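You operate a simulated robot arm through the tools that you are given. There is no shell and no other tool. Be economical: measure what you need, move in short steps, check, and stop when the job is done.

The job below is to be done with a simulated robot arm. You get a single attempt, and the scene is never put back.

JOB
Level the white cart with its jack.
Fine: lay the level on the cart's top by the brake; free the lock, bubble to the middle, lock it again.
Where things are to end (x, y in the base frame): cart level within 60 mm of [650, 420].

It is judged by the outcome, as a careful person would: the job done as asked, and still so three seconds after it is handed in. It fails if anything else is knocked over, pushed out of place, dropped, spilled or broken.

ROBOT AND FRAMES
A 7-joint arm with a two-finger parallel gripper, fixed in place. Base frame: the origin is at the foot of the arm, x ahead of it, y to its left, z up. Units: mm, degrees, N and s.
Its first joint turns from -166.0 to 166.0 degrees. Payload 4.4 kg.
Tool frame: the origin (TCP) lies between the finger pads and is the grasp point; the fingertips stand 23 mm ahead of it; z points along the fingers, y is the line along which they close. The gripper opens to 94 mm. The fingers are 38 mm wide and 10 mm thick; the gripper's body (54 by 96 mm) begins 39 mm behind the TCP.
Orientation is that of the tool frame in the base frame, as a unit quaternion [x, y, z, w]. With the fingers straight down and closing along the base's y, the tool's x points along the base's -x, its y along +y and its z along -z.

CONTROLS
- The arm moves only by the tool move_arm. Its argument "targets" is one flat list of numbers, 7 for each row, row after row: the turn, a rotation vector about the base's x, y, z in degrees, then the shift along the base's x, y, z in mm, then the gripper command, from -1 (fully open) to 1 (shut), values between in proportion. In form: [wx, wy, wz, tx, ty, tz, fingers, wx, wy, wz, tx, ty, tz, fingers, ...]. A call has 1 to 20 rows; each row is the pose to reach, as a shift and turn from the pose commanded when the call began. Each row takes 0.2 s and may step no farther than 50 mm and 8.6 degrees from the row before; otherwise, or with a gripper value out of range, the whole call is refused. Where a pose cannot be reached the arm comes as near as it can. A force on the tool above 40 N (or 10 N above the force at the start of the call, whichever is more), or a blocked arm, ends the call early, and 0.2 s more pass. Each finger travels about 72 mm/s and halts on what it meets, pressing with about 44 N; the grip force reading is that of the motor and also rises with nothing between the fingers. The clock runs only during rows and for 0.2 s after the last one: add rows that repeat a pose to give the fingers time. The reply holds the time, the measured pose of the TCP, the force on the tool along the base axes, the opening and the grip force, in the units named above and with some noise, with the torque about the TCP (base axes, N m) and any sound that the robot's microphone picked up.
- Cameras (640 x 400 px; columns grow to the right, rows downward): "scene" is fixed at [403.1, -646.6, 868]; the picture's right is [0.91, -0.41, 0.00], its down [-0.03, -0.07, -1.00] and it looks along [0.41, 0.91, -0.08] (base axes); focal length 272 px, centre (320, 200). "wrist" rides on the gripper at [86, 16, -74] in the tool frame; the picture's right is [-0.18, 0.98, 0.00], its down [-0.58, -0.11, -0.81] and it looks along [-0.79, -0.15, 0.59] (tool axes); focal length 243 px, centre (320, 200). There is no depth. A picture from a camera that has moved, and an enlarged one, comes with that camera's place and axes in the base frame and with its lens. The place of the scene camera against the robot may be out by one fixed shift of up to 12 mm in any direction.
- camera(camera): a new picture of that camera. No time passes.
- enlarge(camera, box): a new picture of the part [left, top, right, bottom] of that camera's present view, enlarged. No time passes.
- close_job(): hands the job in; it is judged then, once.

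Go step by step. Nothing tells you positions but the pictures and the camera data: compare them with the known pose of the tool, close in by small moves and look again before you grip or let go. The budget is 120 turns and 64 pictures, counting those below and the enlarged ones. Unless the task says otherwise, let go and move clear before handing in, and close with one line.

The tools are called after "Emit:" as name(argument=value, ...) on one line, values as JSON. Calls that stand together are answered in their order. move_arm: Moves the arm, as the interface text tells. Its arguments: {"type":"object","properties":{"targets":{"type":"array","items":{"type":"number"}}},"required":["targets"]} The other tools are called the same way: camera (camera) takes a picture; enlarge (camera, box) takes an enlarged picture of a part of a camera's view; close_job () hands the job in.

At the start:

```text
t: 0.0
eef_pos: [853.9, -3.1, 1016.6]
tcp_rot: [0.0, 1.0, 0.0, 0.0]
ft_force: [0.3, -0.2, -0.1]
moment: [-0.03, 0.02, -0.01]
grip_width: 94.0
grasp_force: 0.2
```

scene: 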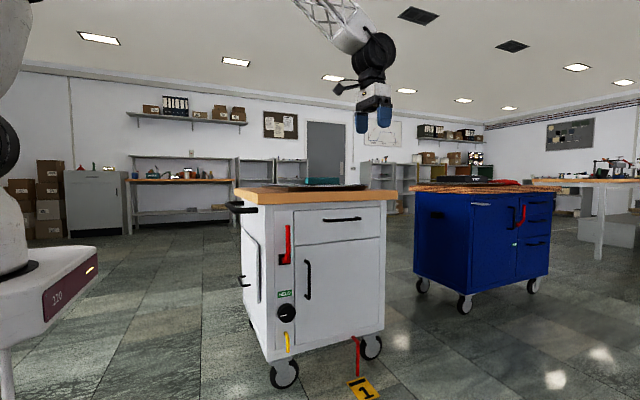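
wrist: 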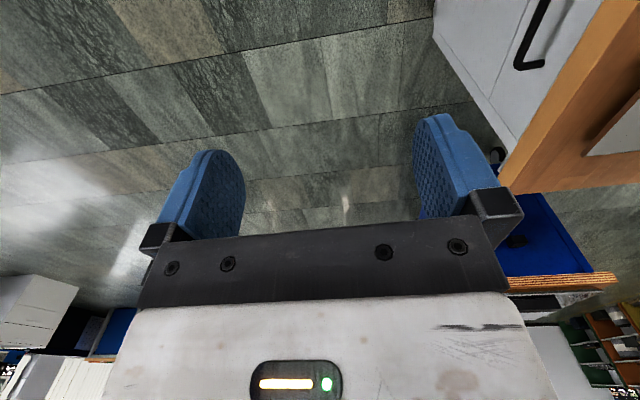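

I see a white cart with a wood top, a red lever, a black knob, a yellow lever and a "HOLD" sign on its side. I'll enlarge those parts to identify them before moving.

Emit:
enlarge(camera="scene", box=[220, 170, 410, 290])

Emit:
enlarge(camera="scene", box=[220, 270, 410, 400])

```text
3.33 times, centred on (315, 230) of scene
camera zoom: at [403.1, -646.6, 868.0], right [0.91, -0.41, 0.0], down [-0.03, -0.07, -1.0], along [0.41, 0.91, -0.08], focal length 907 px, centre (337, 100)
```

zoom: 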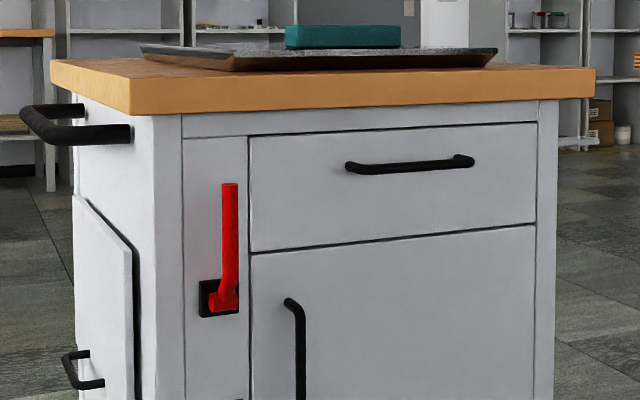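

```text
3.08 times, centred on (315, 335) of scene
camera zoom: at [403.1, -646.6, 868.0], right [0.91, -0.41, 0.0], down [-0.03, -0.07, -1.0], along [0.41, 0.91, -0.08], focal length 837 px, centre (335, -215)
```

zoom: 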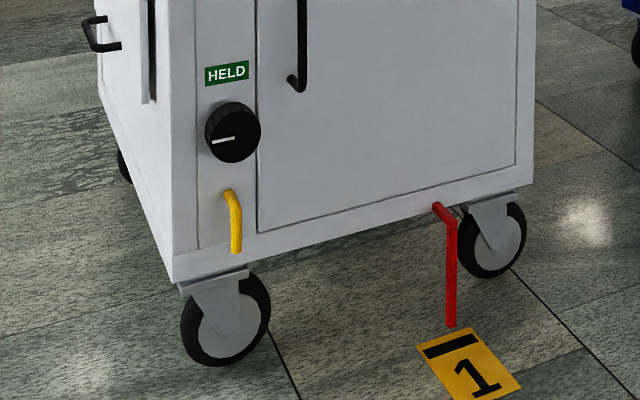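

The teal block on the tray may be the level, but I can't tell from here. I'll move back and left, staying high, so the wrist camera can look over the cart top.

Emit:
move_arm(targets=[0, 0, 0, -45, 20, 0, -1, 0, 0, 0, -90, 40, 0, -1, 0, 0, 0, -135, 60, 0, -1, 0, 0, 0, -180, 80, 0, -1, 0, 0, 0, -225, 100, 0, -1, 0, 0, 0, -270, 120, 0, -1, 0, 0, 0, -315, 140, 0, -1, 0, 0, 0, -360, 160, 0, -1, 0, 0, 0, -405, 180, 0, -1, 0, 0, 0, -405, 220, 0, -1, 0, 0, 0, -405, 260, 0, -1, 0, 0, 0, -405, 300, 0, -1])

Emit:
camera(camera="wrist")

Emit:
camera(camera="scene")

```text
t: 2.6
eef_pos: [449.2, 297.4, 1018.2]
tcp_rot: [0.0, 1.0, 0.0, 0.0]
ft_force: [0.5, -0.8, 0.4]
moment: [0.01, 0.0, -0.02]
grip_width: 94.0
grasp_force: 0.0
```

```text
59 pictures are left
camera wrist: at [363.0, 313.9, 1093.3], right [0.18, 0.98, 0.0], down [0.58, -0.11, 0.81], along [0.79, -0.15, -0.59], focal length 243 px, centre (320, 200)
```

wrist: 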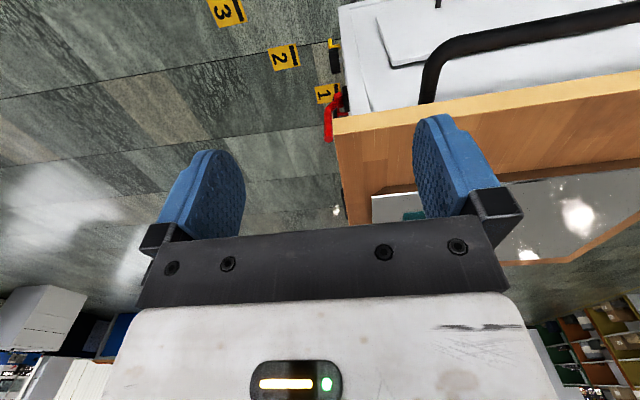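

```text
58 pictures are left
```

scene: 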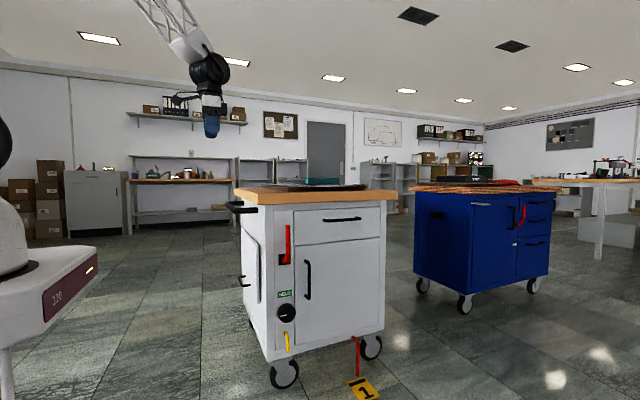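

The cart's near corner is around (592, 291) with its top at about z 805. I'll shift the camera back and left to view the top between the fingers.

Emit:
move_arm(targets=[0, 0, 0, -40, 30, 0, -1, 0, 0, 0, -80, 60, 0, -1, 0, 0, 0, -120, 90, 0, -1, 0, 0, 0, -150, 120, 20, -1, 0, 0, 0, -150, 150, 50, -1])

Emit:
camera(camera="wrist")

```text
t: 3.8
eef_pos: [298.7, 448.8, 1065.6]
tcp_rot: [0.0, 1.0, -0.001, 0.0]
ft_force: [0.7, 0.7, 1.0]
moment: [0.02, -0.02, 0.0]
grip_width: 93.8
grasp_force: 0.1
```

```text
57 pictures are left
camera wrist: at [211.1, 465.4, 1139.9], right [0.18, 0.98, 0.0], down [0.58, -0.11, 0.81], along [0.79, -0.15, -0.59], focal length 243 px, centre (320, 200)
```

wrist: 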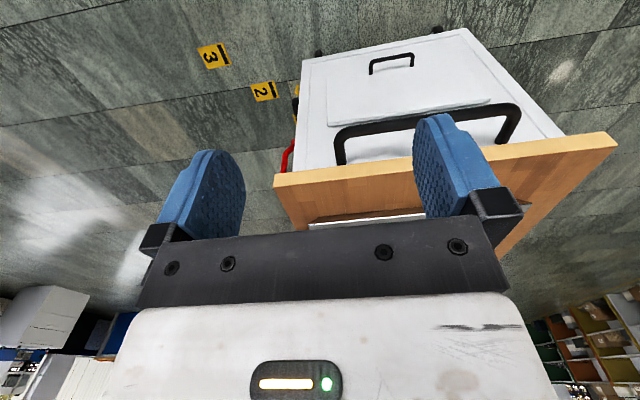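

The view is blocked by the gripper. I'll go over the cart and tilt the tool 40° so the camera looks down on the top.

Emit:
move_arm(targets=[0, 6, 0, 40, -7, 0, -1, 0, 12, 0, 80, -14, 0, -1, 0, 18, 0, 120, -21, 0, -1, 0, 24, 0, 160, -28, 0, -1, 0, 30, 0, 200, -35, 0, -1, 0, 36, 0, 240, -42, 0, -1, 0, 40, 0, 280, -49, 0, -1, 0, 40, 0, 320, -56, 0, -1])

Emit:
camera(camera="wrist")

```text
t: 5.6
eef_pos: [617.5, 390.4, 1066.9]
tcp_rot: [0.0, 0.94, 0.0, -0.342]
ft_force: [0.2, -0.4, 0.0]
moment: [-0.01, 0.0, 0.01]
grip_width: 93.8
grasp_force: 0.1
```

```text
56 pictures are left
camera wrist: at [598.7, 407.5, 1180.4], right [0.14, 0.98, -0.12], down [0.96, -0.11, 0.24], along [0.23, -0.15, -0.96], focal length 243 px, centre (320, 200)
```

wrist: 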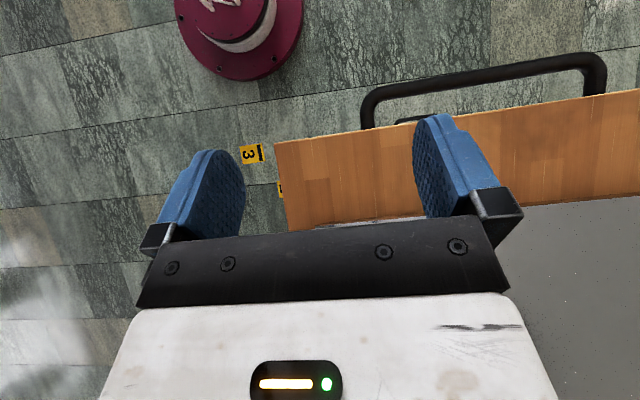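

The corner at (590, 292) checks out. I'll move further along x to see the tray and the teal object.

Emit:
move_arm(targets=[0, 0, 0, 45, 0, 0, -1, 0, 0, 0, 90, 0, 0, -1, 0, 0, 0, 135, 0, 0, -1, 0, 0, 0, 180, 0, 0, -1, 0, 0, 0, 210, 0, 0, -1])

Emit:
camera(camera="wrist")

```text
t: 6.8
eef_pos: [828.0, 391.5, 1067.2]
tcp_rot: [0.0, 0.94, 0.0, -0.341]
ft_force: [0.1, 0.0, 0.3]
moment: [0.0, -0.01, 0.01]
grip_width: 94.3
grasp_force: 0.0
```

```text
55 pictures are left
camera wrist: at [809.4, 408.2, 1180.8], right [0.14, 0.98, -0.12], down [0.96, -0.11, 0.24], along [0.23, -0.15, -0.96], focal length 243 px, centre (320, 200)
```

wrist: 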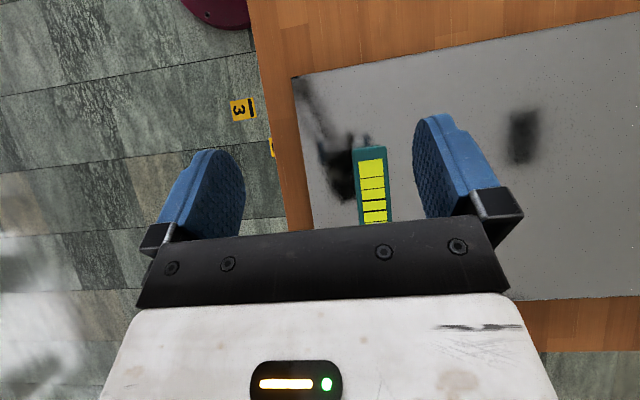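

The teal block with the yellow scale is the level, lying on the tray, its near end at about (825, 432). The clear wood strip runs x 590–714, so (650, 420) lies on bare wood. I'll untilt a bit to see the level's full length.

Emit:
move_arm(targets=[0, -8, 0, 0, 0, 0, -1, 0, -16, 0, 0, 0, 0, -1, 0, -24, 0, 0, 0, 0, -1])

Emit:
camera(camera="wrist")

Emit:
enlarge(camera="scene", box=[260, 160, 400, 220])

```text
t: 7.6
eef_pos: [828.0, 390.5, 1066.1]
tcp_rot: [0.0, 0.99, 0.0, -0.138]
ft_force: [1.2, -0.1, -0.1]
moment: [-0.01, 0.02, 0.03]
grip_width: 94.2
grasp_force: 0.0
```

```text
54 pictures are left
camera wrist: at [764.9, 407.6, 1162.7], right [0.18, 0.98, -0.05], down [0.78, -0.11, 0.62], along [0.6, -0.15, -0.79], focal length 243 px, centre (320, 200)
```

wrist: 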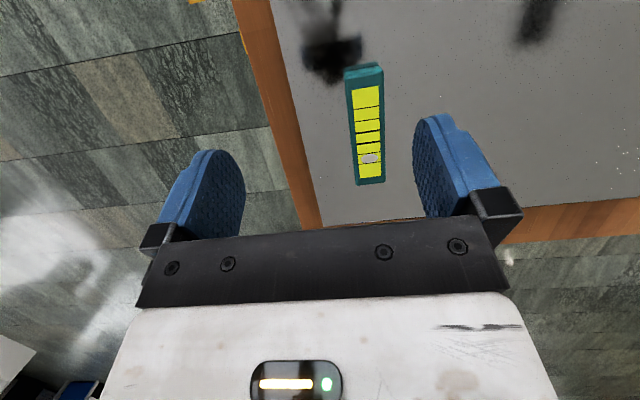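

```text
4.57 times, centred on (330, 190) of scene
camera zoom: at [403.1, -646.6, 868.0], right [0.91, -0.41, 0.0], down [-0.03, -0.07, -1.0], along [0.41, 0.91, -0.08], focal length 1244 px, centre (274, 246)
```

zoom: 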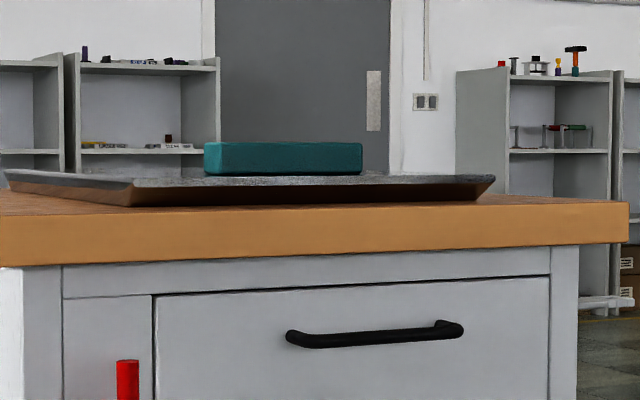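

The level spans about x 830–978, y 412–452, aligned with x, its bubble at the far end, so the cart's far side is high. I'll straighten the tool and come down above it at about (880, 431, 930), then check the height.

Emit:
move_arm(targets=[0, -8, 0, 15, 20, -20, -1, 0, -16, 0, 30, 40, -50, -1, 0, -16, 0, 45, 40, -95, -1, 0, -16, 0, 55, 40, -137, -1, 0, -16, 0, 55, 40, -137, -1])

Emit:
camera(camera="wrist")

Emit:
enlarge(camera="scene", box=[260, 120, 420, 220])

```text
t: 8.8
eef_pos: [883.5, 428.7, 929.5]
tcp_rot: [0.0, 1.0, 0.0, 0.002]
ft_force: [0.3, -0.4, -0.6]
moment: [0.02, -0.04, 0.03]
grip_width: 94.0
grasp_force: 0.0
```

```text
52 pictures are left
camera wrist: at [796.3, 445.9, 1004.2], right [0.18, 0.98, 0.0], down [0.58, -0.11, 0.81], along [0.79, -0.15, -0.59], focal length 243 px, centre (320, 200)
```

wrist: 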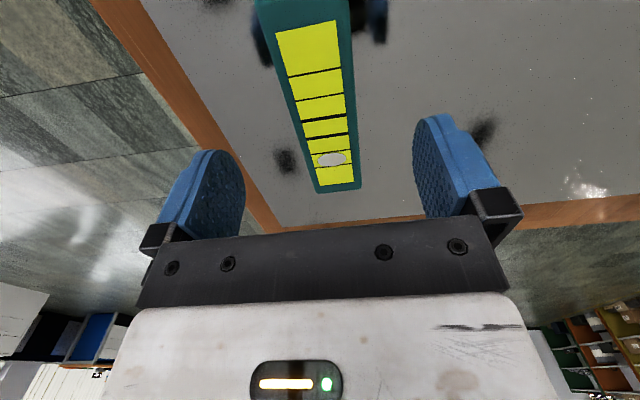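

```text
4.00 times, centred on (340, 170) of scene
camera zoom: at [403.1, -646.6, 868.0], right [0.91, -0.41, 0.0], down [-0.03, -0.07, -1.0], along [0.41, 0.91, -0.08], focal length 1089 px, centre (240, 320)
```

zoom: 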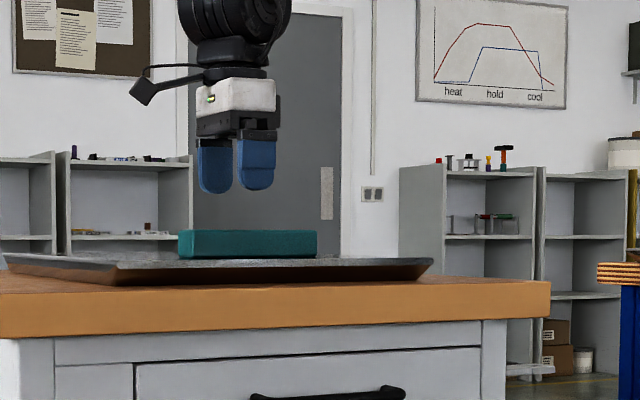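

The level's top is at about z 862 and its bottom at 834, centred at y≈430, with the far end at x≈975. I'll lower to about z 864 with the fingers open and check again.

Emit:
move_arm(targets=[0, 0, 0, 6, 1, -20, -1, 0, 0, 0, 12, 1, -40, -1, 0, 0, 0, 12, 1, -55, -1, 0, 0, 0, 12, 1, -66, -1, 0, 0, 0, 12, 1, -66, -1])

Emit:
enlarge(camera="scene", box=[280, 150, 380, 210])

```text
t: 10.0
eef_pos: [893.9, 429.8, 865.1]
tcp_rot: [0.0, 1.0, -0.001, 0.0]
ft_force: [0.7, -0.6, 0.5]
moment: [-0.01, 0.03, -0.03]
grip_width: 93.9
grasp_force: 0.0
```

```text
6.40 times, centred on (330, 180) of scene
camera zoom: at [403.1, -646.6, 868.0], right [0.91, -0.41, 0.0], down [-0.03, -0.07, -1.0], along [0.41, 0.91, -0.08], focal length 1742 px, centre (256, 328)
```

zoom: 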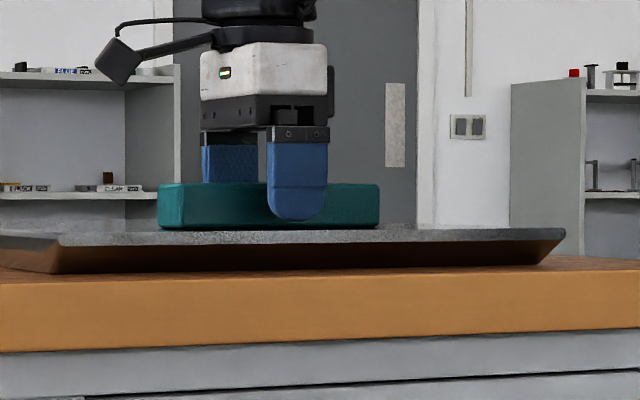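

The fingertips straddle the level about 5–7 mm above the tray, close to its centre. I'll close now.

Emit:
move_arm(targets=[0, 0, 0, 0, 0, 0, 0, 0, 0, 0, 0, 0, 0, 1, 0, 0, 0, 0, 0, 0, 1, 0, 0, 0, 0, 0, 0, 1, 0, 0, 0, 0, 0, 0, 1])

```text
t: 11.2
eef_pos: [895.5, 431.1, 864.3]
tcp_rot: [0.001, 1.0, -0.001, 0.0]
ft_force: [-0.2, 0.4, 0.6]
moment: [0.03, -0.05, 0.0]
grip_width: 43.6
grasp_force: 44.2
```

The grip holds at 43.6 mm wide. I'll lift 60 mm and look.

Emit:
move_arm(targets=[0, 0, 0, 0, 0, 10, 1, 0, 0, 0, 0, 0, 30, 1, 0, 0, 0, 0, 0, 60, 1, 0, 0, 0, 0, 0, 60, 1])

Emit:
enlarge(camera="scene", box=[280, 140, 380, 200])

Emit:
camera(camera="wrist")

```text
t: 12.2
eef_pos: [895.0, 432.9, 924.3]
tcp_rot: [-0.001, 1.0, 0.0, 0.0]
ft_force: [-0.7, 0.5, -1.9]
moment: [-0.01, -0.01, -0.01]
grip_width: 43.6
grasp_force: 44.1
```

```text
6.40 times, centred on (330, 170) of scene
camera zoom: at [403.1, -646.6, 868.0], right [0.91, -0.41, 0.0], down [-0.03, -0.07, -1.0], along [0.41, 0.91, -0.08], focal length 1742 px, centre (256, 392)
```

zoom: 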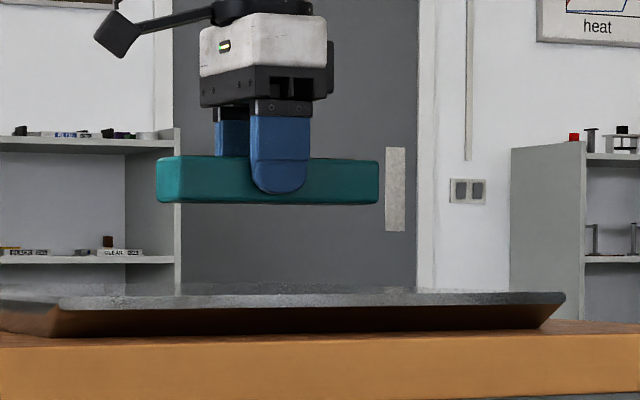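

```text
48 pictures are left
camera wrist: at [807.9, 448.9, 999.2], right [0.18, 0.98, 0.0], down [0.58, -0.11, 0.81], along [0.79, -0.15, -0.59], focal length 243 px, centre (320, 200)
```

wrist: 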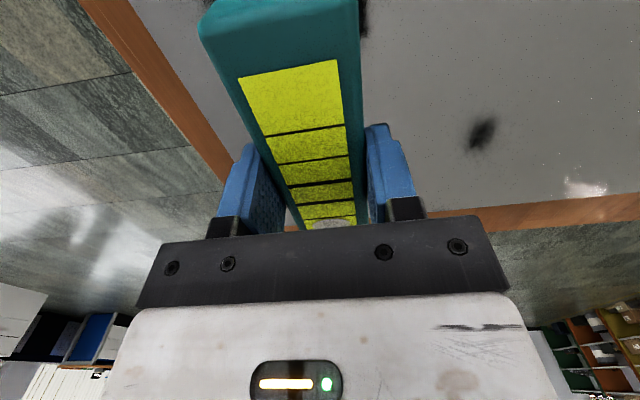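

The level is held squarely at its centre and is about 148 mm long. I'll carry it over the bare wood at about (641, 420), still aligned along x so it shows the tilt, and keep it high.

Emit:
move_arm(targets=[0, 0, 0, -40, -2, 0, 1, 0, 0, 0, -80, -4, 0, 1, 0, 0, 0, -120, -6, 0, 1, 0, 0, 0, -160, -8, 0, 1, 0, 0, 0, -200, -10, 0, 1, 0, 0, 0, -240, -12, 0, 1, 0, 0, 0, -254, -12, 0, 1, 0, 0, 0, -254, -12, -40, 1, 0, 0, 0, -254, -12, -65, 1, 0, 0, 0, -254, -12, -65, 1])

Emit:
camera(camera="wrist")

Emit:
enlarge(camera="scene", box=[220, 140, 340, 215])

```text
t: 14.4
eef_pos: [642.2, 418.8, 858.8]
tcp_rot: [0.0, 1.0, 0.001, 0.002]
ft_force: [-3.5, 7.0, 17.6]
moment: [0.12, -1.44, 0.53]
grip_width: 43.9
grasp_force: 44.0
```

```text
47 pictures are left
camera wrist: at [553.8, 435.3, 933.4], right [0.18, 0.98, 0.0], down [0.58, -0.11, 0.81], along [0.79, -0.15, -0.59], focal length 243 px, centre (320, 200)
```

wrist: 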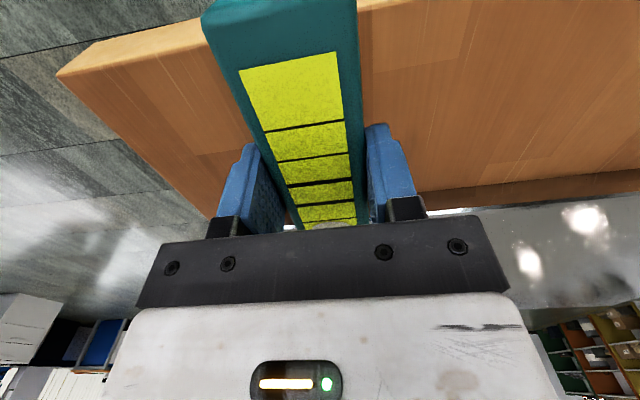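

```text
5.33 times, centred on (280, 178) of scene
camera zoom: at [403.1, -646.6, 868.0], right [0.91, -0.41, 0.0], down [-0.03, -0.07, -1.0], along [0.41, 0.91, -0.08], focal length 1452 px, centre (533, 320)
```

zoom: 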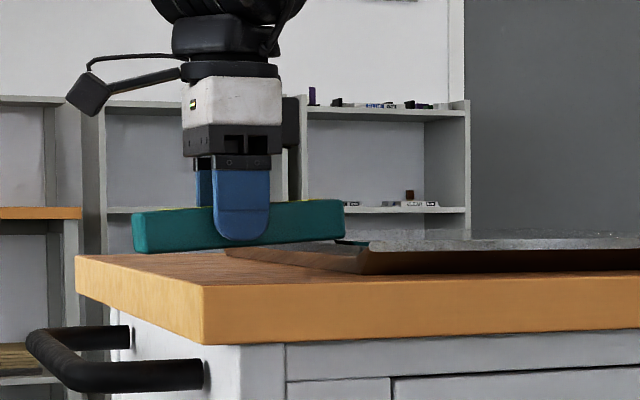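

The far end of the level touched the tray's rim and swung slightly in the grip. I'll lift, back off 13 mm in x, and check before lowering.

Emit:
move_arm(targets=[0, 0, 0, 0, 0, 15, 1, 0, 0, 0, 0, 0, 30, 1, 0, 0, 0, -14, 0, 30, 1, 0, 0, 0, -14, 0, 30, 1])

Emit:
enlarge(camera="scene", box=[220, 140, 340, 215])

```text
t: 15.4
eef_pos: [626.1, 419.5, 887.4]
tcp_rot: [0.0, 1.0, 0.0, 0.0]
ft_force: [0.2, -0.2, -2.1]
moment: [0.01, -0.02, -0.04]
grip_width: 43.7
grasp_force: 43.9
```

```text
5.33 times, centred on (280, 178) of scene
camera zoom: at [403.1, -646.6, 868.0], right [0.91, -0.41, 0.0], down [-0.03, -0.07, -1.0], along [0.41, 0.91, -0.08], focal length 1452 px, centre (533, 320)
```

zoom: 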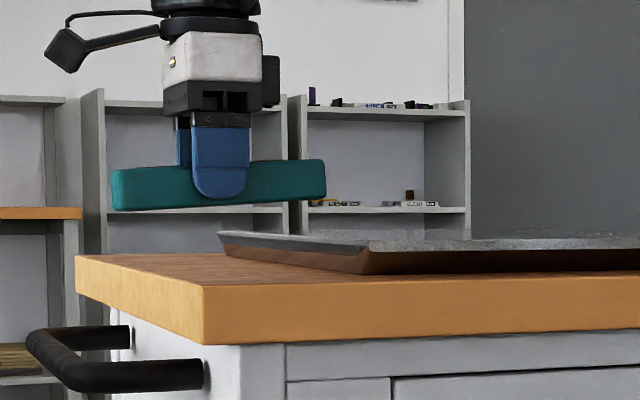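

The rim sits near x≈716–720. I'll aim for x≈631, which leaves about 10 mm clearance, and lower gently.

Emit:
move_arm(targets=[0, 0, 0, 4, 0, -15, 1, 0, 0, 0, 4, 0, -30, 1, 0, 0, 0, 4, 0, -42, 1, 0, 0, 0, 4, 0, -45, 1, 0, 0, 0, 4, 0, -48, 1])

Emit:
enlarge(camera="scene", box=[220, 140, 340, 215])

```text
t: 16.6
eef_pos: [631.8, 420.2, 839.8]
tcp_rot: [0.0, 1.0, -0.001, 0.0]
ft_force: [-5.3, -2.3, 11.6]
moment: [-0.04, 0.69, 0.07]
grip_width: 43.8
grasp_force: 44.1
```

```text
5.33 times, centred on (280, 178) of scene
camera zoom: at [403.1, -646.6, 868.0], right [0.91, -0.41, 0.0], down [-0.03, -0.07, -1.0], along [0.41, 0.91, -0.08], focal length 1452 px, centre (533, 320)
```

zoom: 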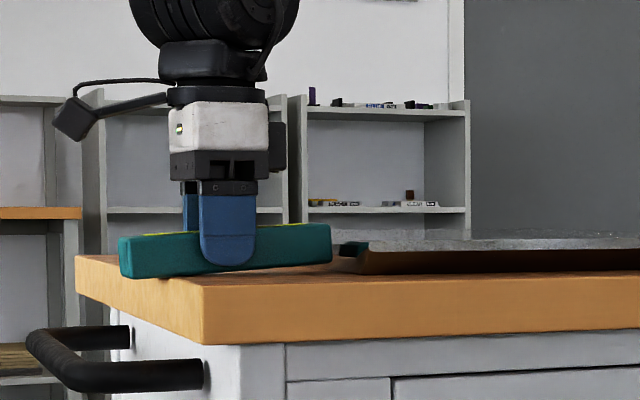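

The near end touches first. I'll tilt the tool 3° so the far end comes down, with a small lowering.

Emit:
move_arm(targets=[0, 1.5, 0, 0, 0, -1, 1, 0, 3, 0, 0, 0, -2, 1, 0, 3, 0, 0, 0, -3, 1])

Emit:
enlarge(camera="scene", box=[230, 160, 310, 210])

```text
t: 17.4
eef_pos: [632.4, 419.9, 838.3]
tcp_rot: [0.0, 1.0, -0.001, -0.025]
ft_force: [2.4, -5.5, 17.1]
moment: [-0.18, 0.78, 0.33]
grip_width: 43.4
grasp_force: 44.1
```

```text
8.00 times, centred on (270, 185) of scene
camera zoom: at [403.1, -646.6, 868.0], right [0.91, -0.41, 0.0], down [-0.03, -0.07, -1.0], along [0.41, 0.91, -0.08], focal length 2177 px, centre (720, 320)
```

zoom: 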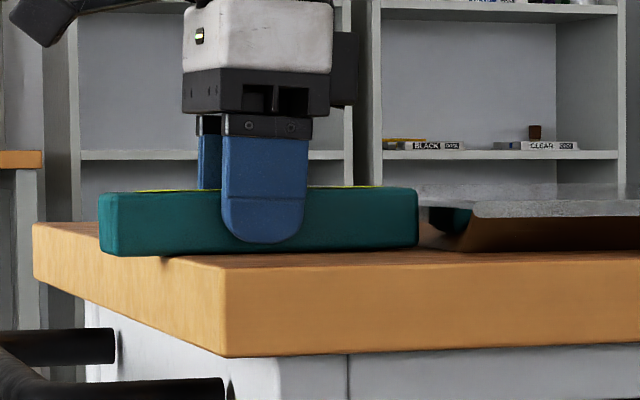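

Emit:
move_arm(targets=[0, 1.5, 0, 0, 0, -1, 1, 0, 1.5, 0, 0, 0, -1, 1])

Emit:
enlarge(camera="scene", box=[230, 160, 310, 210])

```text
t: 18.0
eef_pos: [632.4, 420.8, 837.3]
tcp_rot: [0.0, 0.999, 0.0, -0.039]
ft_force: [5.6, 0.9, 20.1]
moment: [-0.01, -1.29, 0.06]
grip_width: 43.6
grasp_force: 44.3
```

```text
8.00 times, centred on (270, 185) of scene
camera zoom: at [403.1, -646.6, 868.0], right [0.91, -0.41, 0.0], down [-0.03, -0.07, -1.0], along [0.41, 0.91, -0.08], focal length 2177 px, centre (720, 320)
```

zoom: 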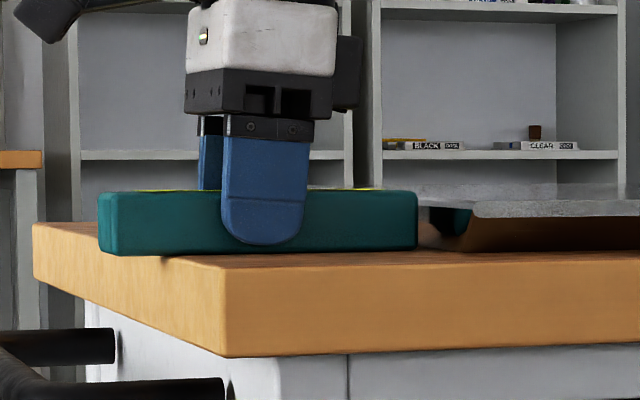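

The moment has reversed sign, so both ends are seated on the wood. I'll release slowly and rise straight up.

Emit:
move_arm(targets=[0, 0, 0, 0, 0, 0, 0, 0, 0, 0, 0, 0, 0, -0.5, 0, 0, 0, 0, 0, 0, -1, 0, 0, 0, 0, 0, 0, -1, 0, 0, 0, 0, 0, 20, -1, 0, 0, 0, 0, 0, 60, -1, 0, 0, 0, 0, 0, 105, -1, 0, 0, 0, -10, 0, 150, -1])

Emit:
camera(camera="wrist")

Emit:
enlarge(camera="scene", box=[230, 160, 310, 210])

```text
t: 19.8
eef_pos: [622.2, 414.7, 985.4]
tcp_rot: [0.0, 0.999, -0.001, -0.04]
ft_force: [0.9, -0.1, 0.0]
moment: [0.03, -0.01, 0.0]
grip_width: 94.2
grasp_force: 0.1
```

```text
41 pictures are left
camera wrist: at [541.2, 432.6, 1067.8], right [0.18, 0.98, -0.02], down [0.64, -0.11, 0.76], along [0.74, -0.15, -0.65], focal length 243 px, centre (320, 200)
```

wrist: 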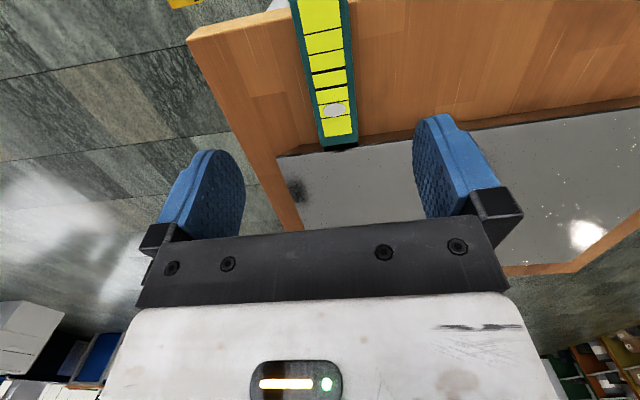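

```text
8.00 times, centred on (270, 185) of scene
camera zoom: at [403.1, -646.6, 868.0], right [0.91, -0.41, 0.0], down [-0.03, -0.07, -1.0], along [0.41, 0.91, -0.08], focal length 2177 px, centre (720, 320)
```

zoom: 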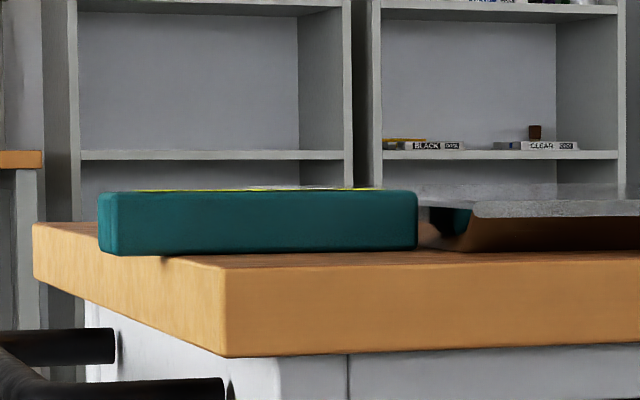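

The level now rests at about (632, 420), the bubble at its +x end. The controls on the front face (y≈290) all sit near x≈690: red lever at z≈566–690, "HELD" flag, black knob at z≈366 and yellow lever at z≈220–290. I'll move in front of that face to look closely.

Emit:
move_arm(targets=[0, -2, 0, 0, -45, 0, -1, 0, -4.5, 0, 0, -90, 0, -1, 0, -4.5, 0, 0, -135, 0, -1, 0, -4.5, 0, 0, -180, 0, -1, 0, -4.5, 0, 0, -225, 0, -1, 0, -4.5, 0, 0, -270, 0, -1, 0, -4.5, 0, 0, -315, 0, -1, 0, -4.5, 0, 0, -360, 0, -1, 0, -4.5, 0, 0, -405, 0, -1, 0, -4.5, 0, 0, -405, -45, -1, 0, -4.5, 0, 0, -405, -90, -1, 0, -4.5, 0, 0, -405, -135, -1, 0, -4.5, 0, 0, -405, -180, -1, 0, -4.5, 0, 0, -405, -225, -1])

Emit:
move_arm(targets=[4.619, 4.619, -4.619, 0, 0, 0, -1, 9.238, 9.238, -9.238, 0, 0, 0, -1, 13.857, 13.857, -13.857, 0, 0, 0, -1, 18.475, 18.475, -18.475, 0, 0, 0, -1, 23.094, 23.094, -23.094, 0, 0, 0, -1, 27.713, 27.713, -27.713, 0, 0, 0, -1, 32.332, 32.332, -32.332, 0, 0, 0, -1, 36.95, 36.95, -36.95, 0, 0, 0, -1, 41.569, 41.569, -41.569, 0, 0, 0, -1, 46.188, 46.188, -46.188, 0, 0, 0, -1, 50.807, 50.807, -50.807, 0, 0, 0, -1, 55.426, 55.426, -55.426, 0, 0, 0, -1, 60.044, 60.044, -60.044, 0, 0, 0, -1, 64.663, 64.663, -64.663, 0, 0, 0, -1, 69.282, 69.282, -69.282, 0, 0, 0, -1])

Emit:
camera(camera="wrist")

```text
t: 22.8
eef_pos: [617.9, 16.1, 763.1]
tcp_rot: [0.0, 1.0, 0.001, 0.0]
ft_force: [0.2, 0.3, 0.0]
moment: [-0.03, 0.02, 0.01]
grip_width: 93.7
grasp_force: 0.1
```

```text
t: 26.0
eef_pos: [621.4, 14.5, 762.5]
tcp_rot: [0.5, 0.5, 0.5, -0.5]
ft_force: [-0.5, -0.3, -0.7]
moment: [-0.04, -0.02, -0.01]
grip_width: 94.0
grasp_force: 0.1
```

```text
39 pictures are left
camera wrist: at [637.1, -59.0, 848.8], right [0.98, 0.0, -0.18], down [-0.11, -0.81, -0.58], along [-0.15, 0.59, -0.79], focal length 243 px, centre (320, 200)
```

wrist: 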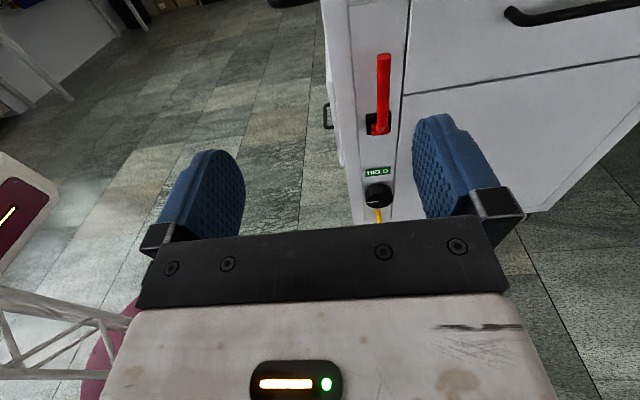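

The sideways pose works. I'll lower for a close look at the knob, flag and yellow lever.

Emit:
move_arm(targets=[0, 0, 0, 0, 0, -45, -1, 0, 0, 0, 0, 0, -90, -1, 0, 0, 0, 0, 0, -135, -1, 0, 0, 0, 5, 20, -175, -1, 0, 0, 0, 10, 40, -215, -1, 0, 0, 0, 20, 60, -250, -1])

Emit:
camera(camera="wrist")

Emit:
enlarge(camera="wrist", box=[320, 60, 440, 235])

```text
t: 27.4
eef_pos: [641.0, 76.0, 512.3]
tcp_rot: [0.5, 0.5, 0.5, -0.5]
ft_force: [-0.4, -0.7, 0.9]
moment: [0.01, 0.0, 0.03]
grip_width: 93.8
grasp_force: 0.1
```

```text
38 pictures are left
camera wrist: at [656.3, 1.8, 599.5], right [0.98, 0.0, -0.18], down [-0.11, -0.81, -0.58], along [-0.15, 0.59, -0.79], focal length 243 px, centre (320, 200)
```

wrist: 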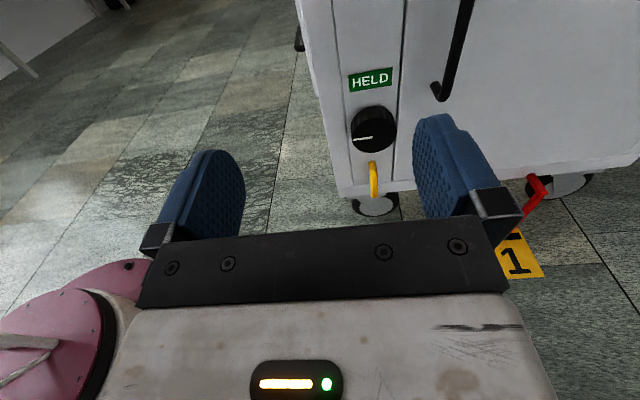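

```text
2.29 times, centred on (380, 148) of wrist
camera zoom: at [656.3, 1.8, 599.5], right [0.98, 0.0, -0.18], down [-0.11, -0.81, -0.58], along [-0.15, 0.59, -0.79], focal length 555 px, centre (183, 320)
```

zoom: 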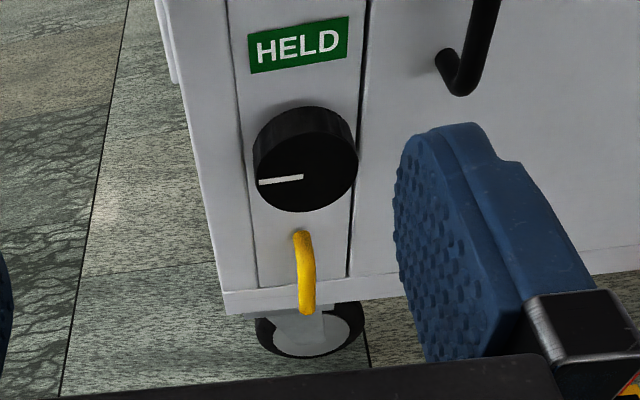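

The yellow lever is beside the knob under the HELD flag, so I take it as the jack's lock: pivot about (687, 295, 294), hanging to z≈230. The knob is at about (688, 275, 372), roughly 63 mm across. I'll lower in front of the yellow lever with the fingers part-open so they can straddle it.

Emit:
move_arm(targets=[0, 0, 0, 8, 0, -45, -0.5, 0, 0, 0, 16, 0, -90, 0.1, 0, 0, 0, 24, 0, -135, 0.1, 0, 0, 0, 32, 0, -180, 0.1, 0, 0, 0, 40, 30, -220, 0.1, 0, 0, 0, 47, 60, -250, 0.1, 0, 0, 0, 47, 80, -265, 0.1, 0, 0, 0, 47, 80, -265, 0.1])

Emit:
camera(camera="wrist")

Emit:
enlarge(camera="scene", box=[220, 270, 380, 370])

```text
refused: row 5 steps farther than a row can; nothing moved
```

```text
36 pictures are left
camera wrist: at [656.3, 1.8, 599.5], right [0.98, 0.0, -0.18], down [-0.11, -0.81, -0.58], along [-0.15, 0.59, -0.79], focal length 243 px, centre (320, 200)
```

wrist: 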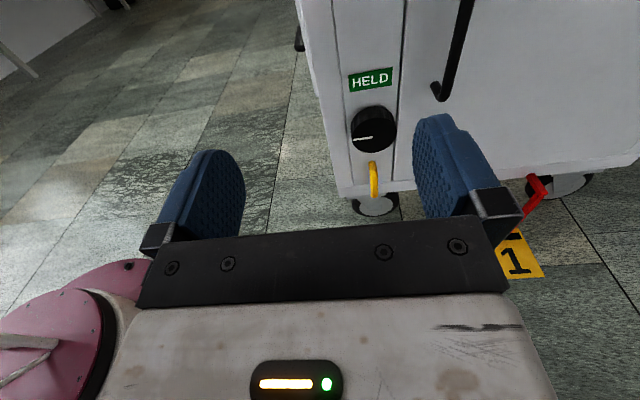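

```text
4.00 times, centred on (300, 320) of scene
camera zoom: at [403.1, -646.6, 868.0], right [0.91, -0.41, 0.0], down [-0.03, -0.07, -1.0], along [0.41, 0.91, -0.08], focal length 1089 px, centre (400, -280)
```

zoom: 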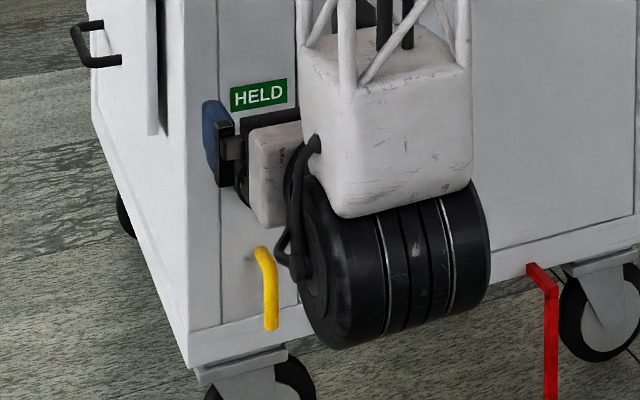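

One row was a hair too long, so nothing moved. I'll resend with smaller steps.

Emit:
move_arm(targets=[0, 0, 0, 8, 0, -45, -0.5, 0, 0, 0, 16, 0, -90, 0.1, 0, 0, 0, 24, 0, -135, 0.1, 0, 0, 0, 32, 0, -180, 0.1, 0, 0, 0, 40, 20, -220, 0.1, 0, 0, 0, 47, 45, -250, 0.1, 0, 0, 0, 47, 70, -265, 0.1, 0, 0, 0, 47, 80, -265, 0.1, 0, 0, 0, 47, 80, -265, 0.1])

Emit:
camera(camera="wrist")

```text
t: 29.4
eef_pos: [688.8, 155.2, 245.2]
tcp_rot: [-0.5, -0.5, -0.5, 0.5]
ft_force: [0.4, 0.5, -0.2]
moment: [-0.02, 0.02, 0.04]
grip_width: 42.2
grasp_force: 0.0
```

```text
34 pictures are left
camera wrist: at [704.5, 81.2, 333.9], right [0.98, 0.0, -0.18], down [-0.11, -0.81, -0.58], along [-0.15, 0.59, -0.79], focal length 243 px, centre (320, 200)
```

wrist: 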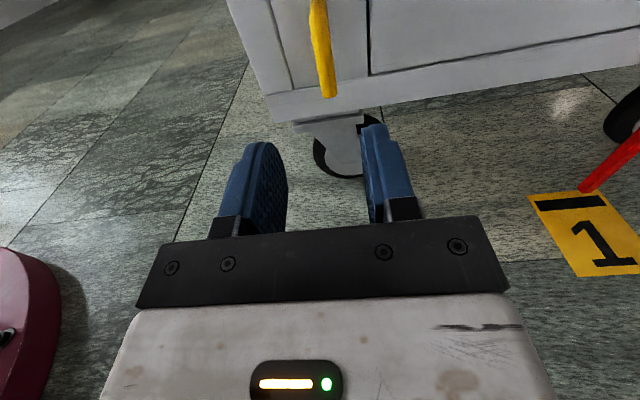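

Triangulating puts the lever's lower end at (689, 285, 215), aligned with my fingers. I'll advance to straddle it at z≈238.

Emit:
move_arm(targets=[0, 0, 0, 0, 40, -7, 0.1, 0, 0, 0, 0, 75, -7, 0.1, 0, 0, 0, 0, 95, -7, 0.1, 0, 0, 0, 0, 112, -7, 0.1, 0, 0, 0, 0, 112, -7, 0.1])

Emit:
camera(camera="wrist")

```text
t: 30.6
eef_pos: [687.6, 265.6, 242.2]
tcp_rot: [0.5, 0.501, 0.499, -0.5]
ft_force: [-0.2, 0.5, 0.6]
moment: [0.01, 0.01, -0.02]
grip_width: 41.9
grasp_force: 0.0
```

```text
33 pictures are left
camera wrist: at [703.2, 191.7, 329.0], right [0.98, 0.0, -0.18], down [-0.11, -0.81, -0.58], along [-0.15, 0.59, -0.79], focal length 243 px, centre (320, 200)
```

wrist: 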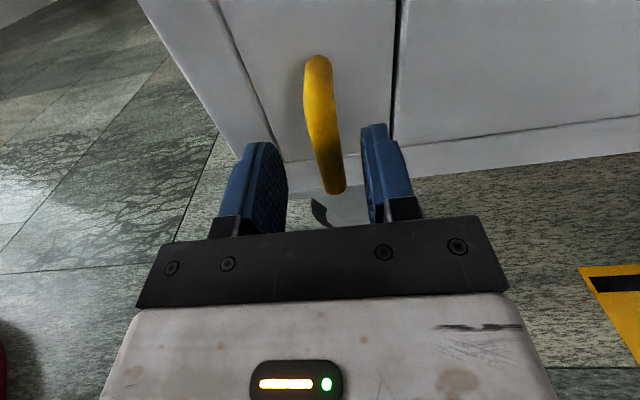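

The lever is between the fingers. I'll go in 7 mm more and close on it.

Emit:
move_arm(targets=[0, 0, 0, 0, 7, -2, 0.1, 0, 0, 0, 0, 7, -2, 0.6, 0, 0, 0, 0, 7, -2, 1, 0, 0, 0, 0, 7, -2, 1])

Emit:
move_arm(targets=[0, -5, 0, 4, 0, 0, 1, 0, -10, 0, 8.5, 0, 1, 1, 0, -10, 0, 8.5, 0, 1, 1])

Emit:
camera(camera="wrist")

```text
t: 31.5
eef_pos: [692.1, 273.3, 239.8]
tcp_rot: [0.5, 0.501, 0.501, -0.498]
ft_force: [4.3, -1.9, -2.7]
moment: [0.15, 0.17, -0.07]
grip_width: 13.6
grasp_force: 44.8
stopped in row 4: the force on the tool passed its limit at 43 N (the readings are from after the stop); the commanded pose is now the measured one
```

```text
t: 32.1
eef_pos: [696.0, 273.4, 240.1]
tcp_rot: [0.458, 0.539, 0.539, -0.458]
ft_force: [-4.8, -5.8, 7.9]
moment: [0.03, -0.09, 0.01]
grip_width: 13.7
grasp_force: 44.7
stopped in row 3: the force on the tool passed its limit at 46 N (the readings are from after the stop); the commanded pose is now the measured one
```

```text
32 pictures are left
camera wrist: at [698.3, 199.0, 328.4], right [1.0, 0.0, -0.02], down [-0.01, -0.81, -0.59], along [-0.02, 0.59, -0.81], focal length 243 px, centre (320, 200)
```

wrist: 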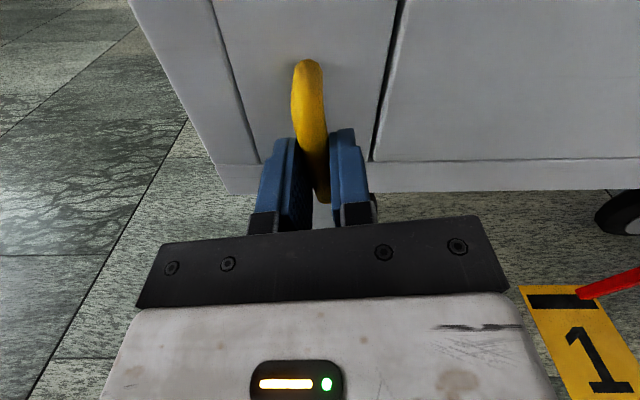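

There's stiff resistance toward +x, so I'll try the other way gently.

Emit:
move_arm(targets=[0, 5, 0, -2, 0, 0, 1, 0, 10, 0, -4, 0, 0, 1, 0, 15, 0, -8, 0, 0.3, 1, 0, 20, 0, -12, 0, 1, 1, 0, 25, 0, -16, 0, 2, 1])

Emit:
camera(camera="wrist")

```text
t: 33.0
eef_pos: [691.2, 274.0, 240.5]
tcp_rot: [0.53, 0.469, 0.472, -0.526]
ft_force: [3.8, -1.5, -7.4]
moment: [-0.22, -2.04, -0.09]
grip_width: 16.8
grasp_force: 45.1
stopped in row 4: the force on the tool passed its limit at 50 N (the readings are from after the stop); the commanded pose is now the measured one
```

```text
31 pictures are left
camera wrist: at [716.0, 199.2, 324.8], right [0.96, 0.0, -0.3], down [-0.18, -0.81, -0.56], along [-0.24, 0.59, -0.77], focal length 243 px, centre (320, 200)
```

wrist: 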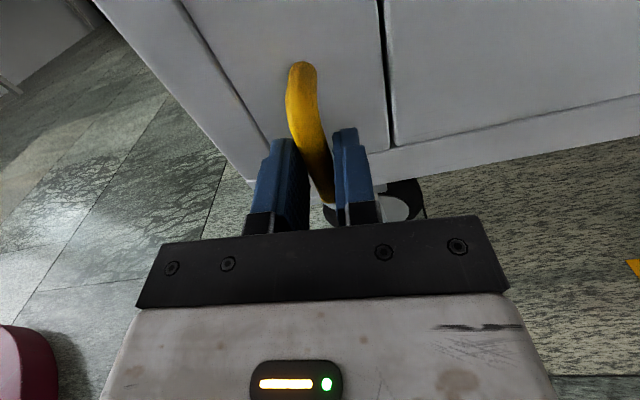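

The grip width shows the lever follows toward +x but not −x. My arc radius was wrong, since the pivot is nearer z≈276. I'll loosen slightly, straighten, and swing about the correct pivot.

Emit:
move_arm(targets=[0, 0, 0, 0, 0, 0, 0.5, 0, -3.5, 0, 0.5, 0, 0, 0.5, 0, -6.7, 0, 1, 0, 0, 0.5, 0, -6.7, 0, 1, 0, 0, 0.55])

Emit:
move_arm(targets=[0, -7, 0, 4.4, 0, 0.3, 0.55, 0, -14, 0, 8.7, 0, 1.1, 0.55, 0, -21, 0, 12.9, 0, 2.4, 0.55, 0, -28, 0, 16.9, 0, 4.2, 0.55])

Emit:
camera(camera="wrist")

```text
t: 34.0
eef_pos: [691.5, 273.8, 240.1]
tcp_rot: [0.501, 0.5, 0.501, -0.499]
ft_force: [0.0, 0.5, -0.2]
moment: [-0.01, -0.02, 0.0]
grip_width: 21.1
grasp_force: 0.2
```

```text
t: 35.0
eef_pos: [709.1, 274.2, 243.9]
tcp_rot: [0.365, 0.605, 0.608, -0.362]
ft_force: [-0.9, 0.1, -0.8]
moment: [0.03, 0.02, 0.0]
grip_width: 21.5
grasp_force: 0.5
```

```text
30 pictures are left
camera wrist: at [681.7, 200.0, 328.4], right [0.95, 0.0, 0.3], down [0.18, -0.81, -0.56], along [0.25, 0.59, -0.77], focal length 243 px, centre (320, 200)
```

wrist: 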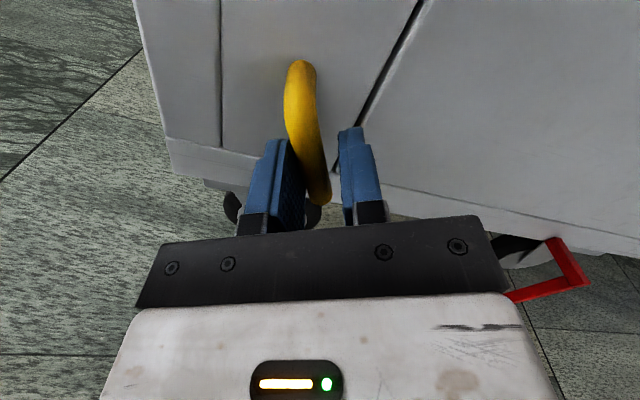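

The lever is now swinging freely toward +x. I'll carry on around the arc.

Emit:
move_arm(targets=[0, -7, 0, 3.75, 0, 2.3, 0.55, 0, -14, 0, 7.2, 0, 5, 0.55, 0, -21, 0, 10.3, 0, 8.2, 0.55, 0, -28, 0, 12.9, 0, 11.7, 0.55, 0, -35, 0, 15.2, 0, 15.4, 0.55])

Emit:
camera(camera="wrist")

Emit:
enlarge(camera="scene", box=[220, 260, 380, 360])

```text
t: 36.0
eef_pos: [712.3, 272.5, 251.1]
tcp_rot: [0.205, 0.677, 0.676, -0.205]
ft_force: [-19.6, -0.6, -9.5]
moment: [-0.34, 0.52, 0.04]
grip_width: 29.4
grasp_force: 9.9
stopped in row 5: the force on the tool passed its limit at 45 N (the readings are from after the stop); the commanded pose is now the measured one
```

```text
29 pictures are left
camera wrist: at [648.1, 199.1, 313.1], right [0.7, 0.0, 0.71], down [0.42, -0.81, -0.41], along [0.58, 0.59, -0.56], focal length 243 px, centre (320, 200)
```

wrist: 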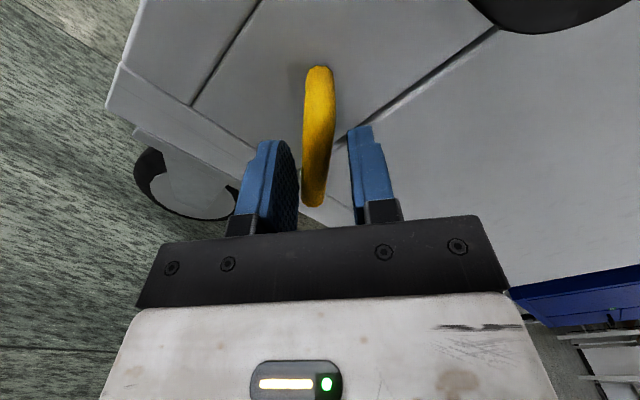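

```text
4.00 times, centred on (300, 310) of scene
camera zoom: at [403.1, -646.6, 868.0], right [0.91, -0.41, 0.0], down [-0.03, -0.07, -1.0], along [0.41, 0.91, -0.08], focal length 1089 px, centre (400, -240)
```

zoom: 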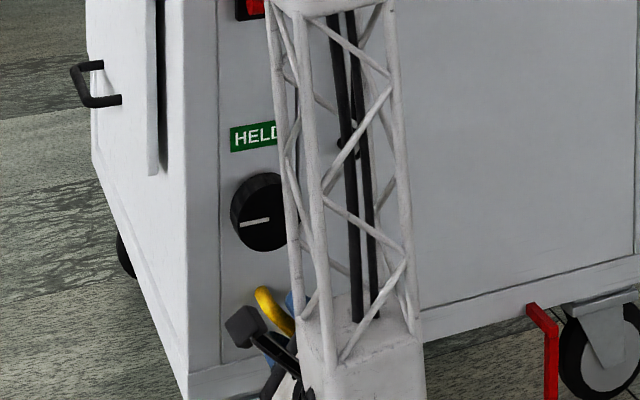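

The lever stopped at about 45°, which should be its free position. I'll ease off, withdraw straight back and look at the front before turning the knob.

Emit:
move_arm(targets=[0, 5, 0, -2, 0, -1, 0.4, 0, 5, 0, -2, -30, -1, 0.2, 0, 5, 0, -2, -75, -1, 0, 0, 13, 0, -5, -115, 5, -0.5, 0, 21, 0, -10, -130, 35, -0.8, 0, 29, 0, -15, -130, 70, -0.8, 0, 37, 0, -20, -130, 105, -0.8, 0, 45, 0, -22, -130, 150, -0.8, 0, 53, 0, -24, -130, 190, -0.8, 0, 56.3, 0, -24, -130, 210, -0.8])

Emit:
camera(camera="wrist")

```text
t: 38.2
eef_pos: [693.3, 140.5, 461.7]
tcp_rot: [0.501, 0.499, 0.5, -0.5]
ft_force: [-0.2, 0.1, 0.4]
moment: [-0.03, -0.01, -0.02]
grip_width: 84.8
grasp_force: 0.1
```

```text
27 pictures are left
camera wrist: at [708.0, 66.3, 548.7], right [0.98, 0.0, -0.18], down [-0.11, -0.81, -0.58], along [-0.15, 0.59, -0.79], focal length 243 px, centre (320, 200)
```

wrist: 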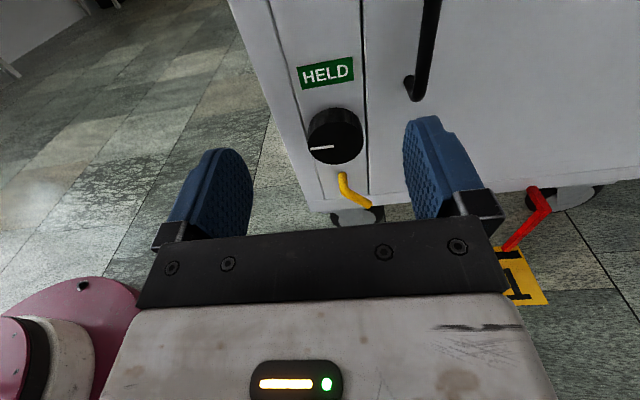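

The yellow lever stays at about 45°, now free. The knob is at about (690, front y≈285, z≈365). I'll line up and advance with the fingers open around it.

Emit:
move_arm(targets=[0, 0, 0, -3, 0, -45, -1, 0, 0, 0, -3, 0, -90, -1, 0, 0, 0, -3, 30, -96, -1, 0, 0, 0, -3, 70, -96, -1, 0, 0, 0, -3, 100, -96, -1, 0, 0, 0, -3, 115, -96, -1, 0, 0, 0, -3, 115, -96, -1])

Emit:
camera(camera="wrist")

```text
t: 39.9
eef_pos: [688.3, 259.0, 365.4]
tcp_rot: [0.5, 0.5, 0.501, -0.499]
ft_force: [-0.8, 0.1, 0.3]
moment: [0.02, 0.0, -0.05]
grip_width: 93.8
grasp_force: 0.0
```

```text
26 pictures are left
camera wrist: at [702.8, 184.4, 452.9], right [0.98, 0.0, -0.18], down [-0.11, -0.81, -0.58], along [-0.15, 0.59, -0.79], focal length 243 px, centre (320, 200)
```

wrist: 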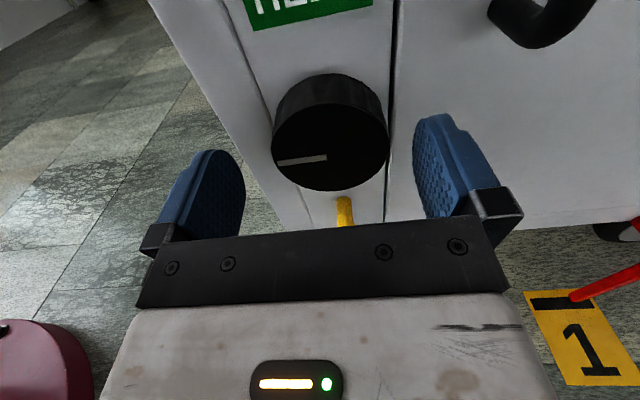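

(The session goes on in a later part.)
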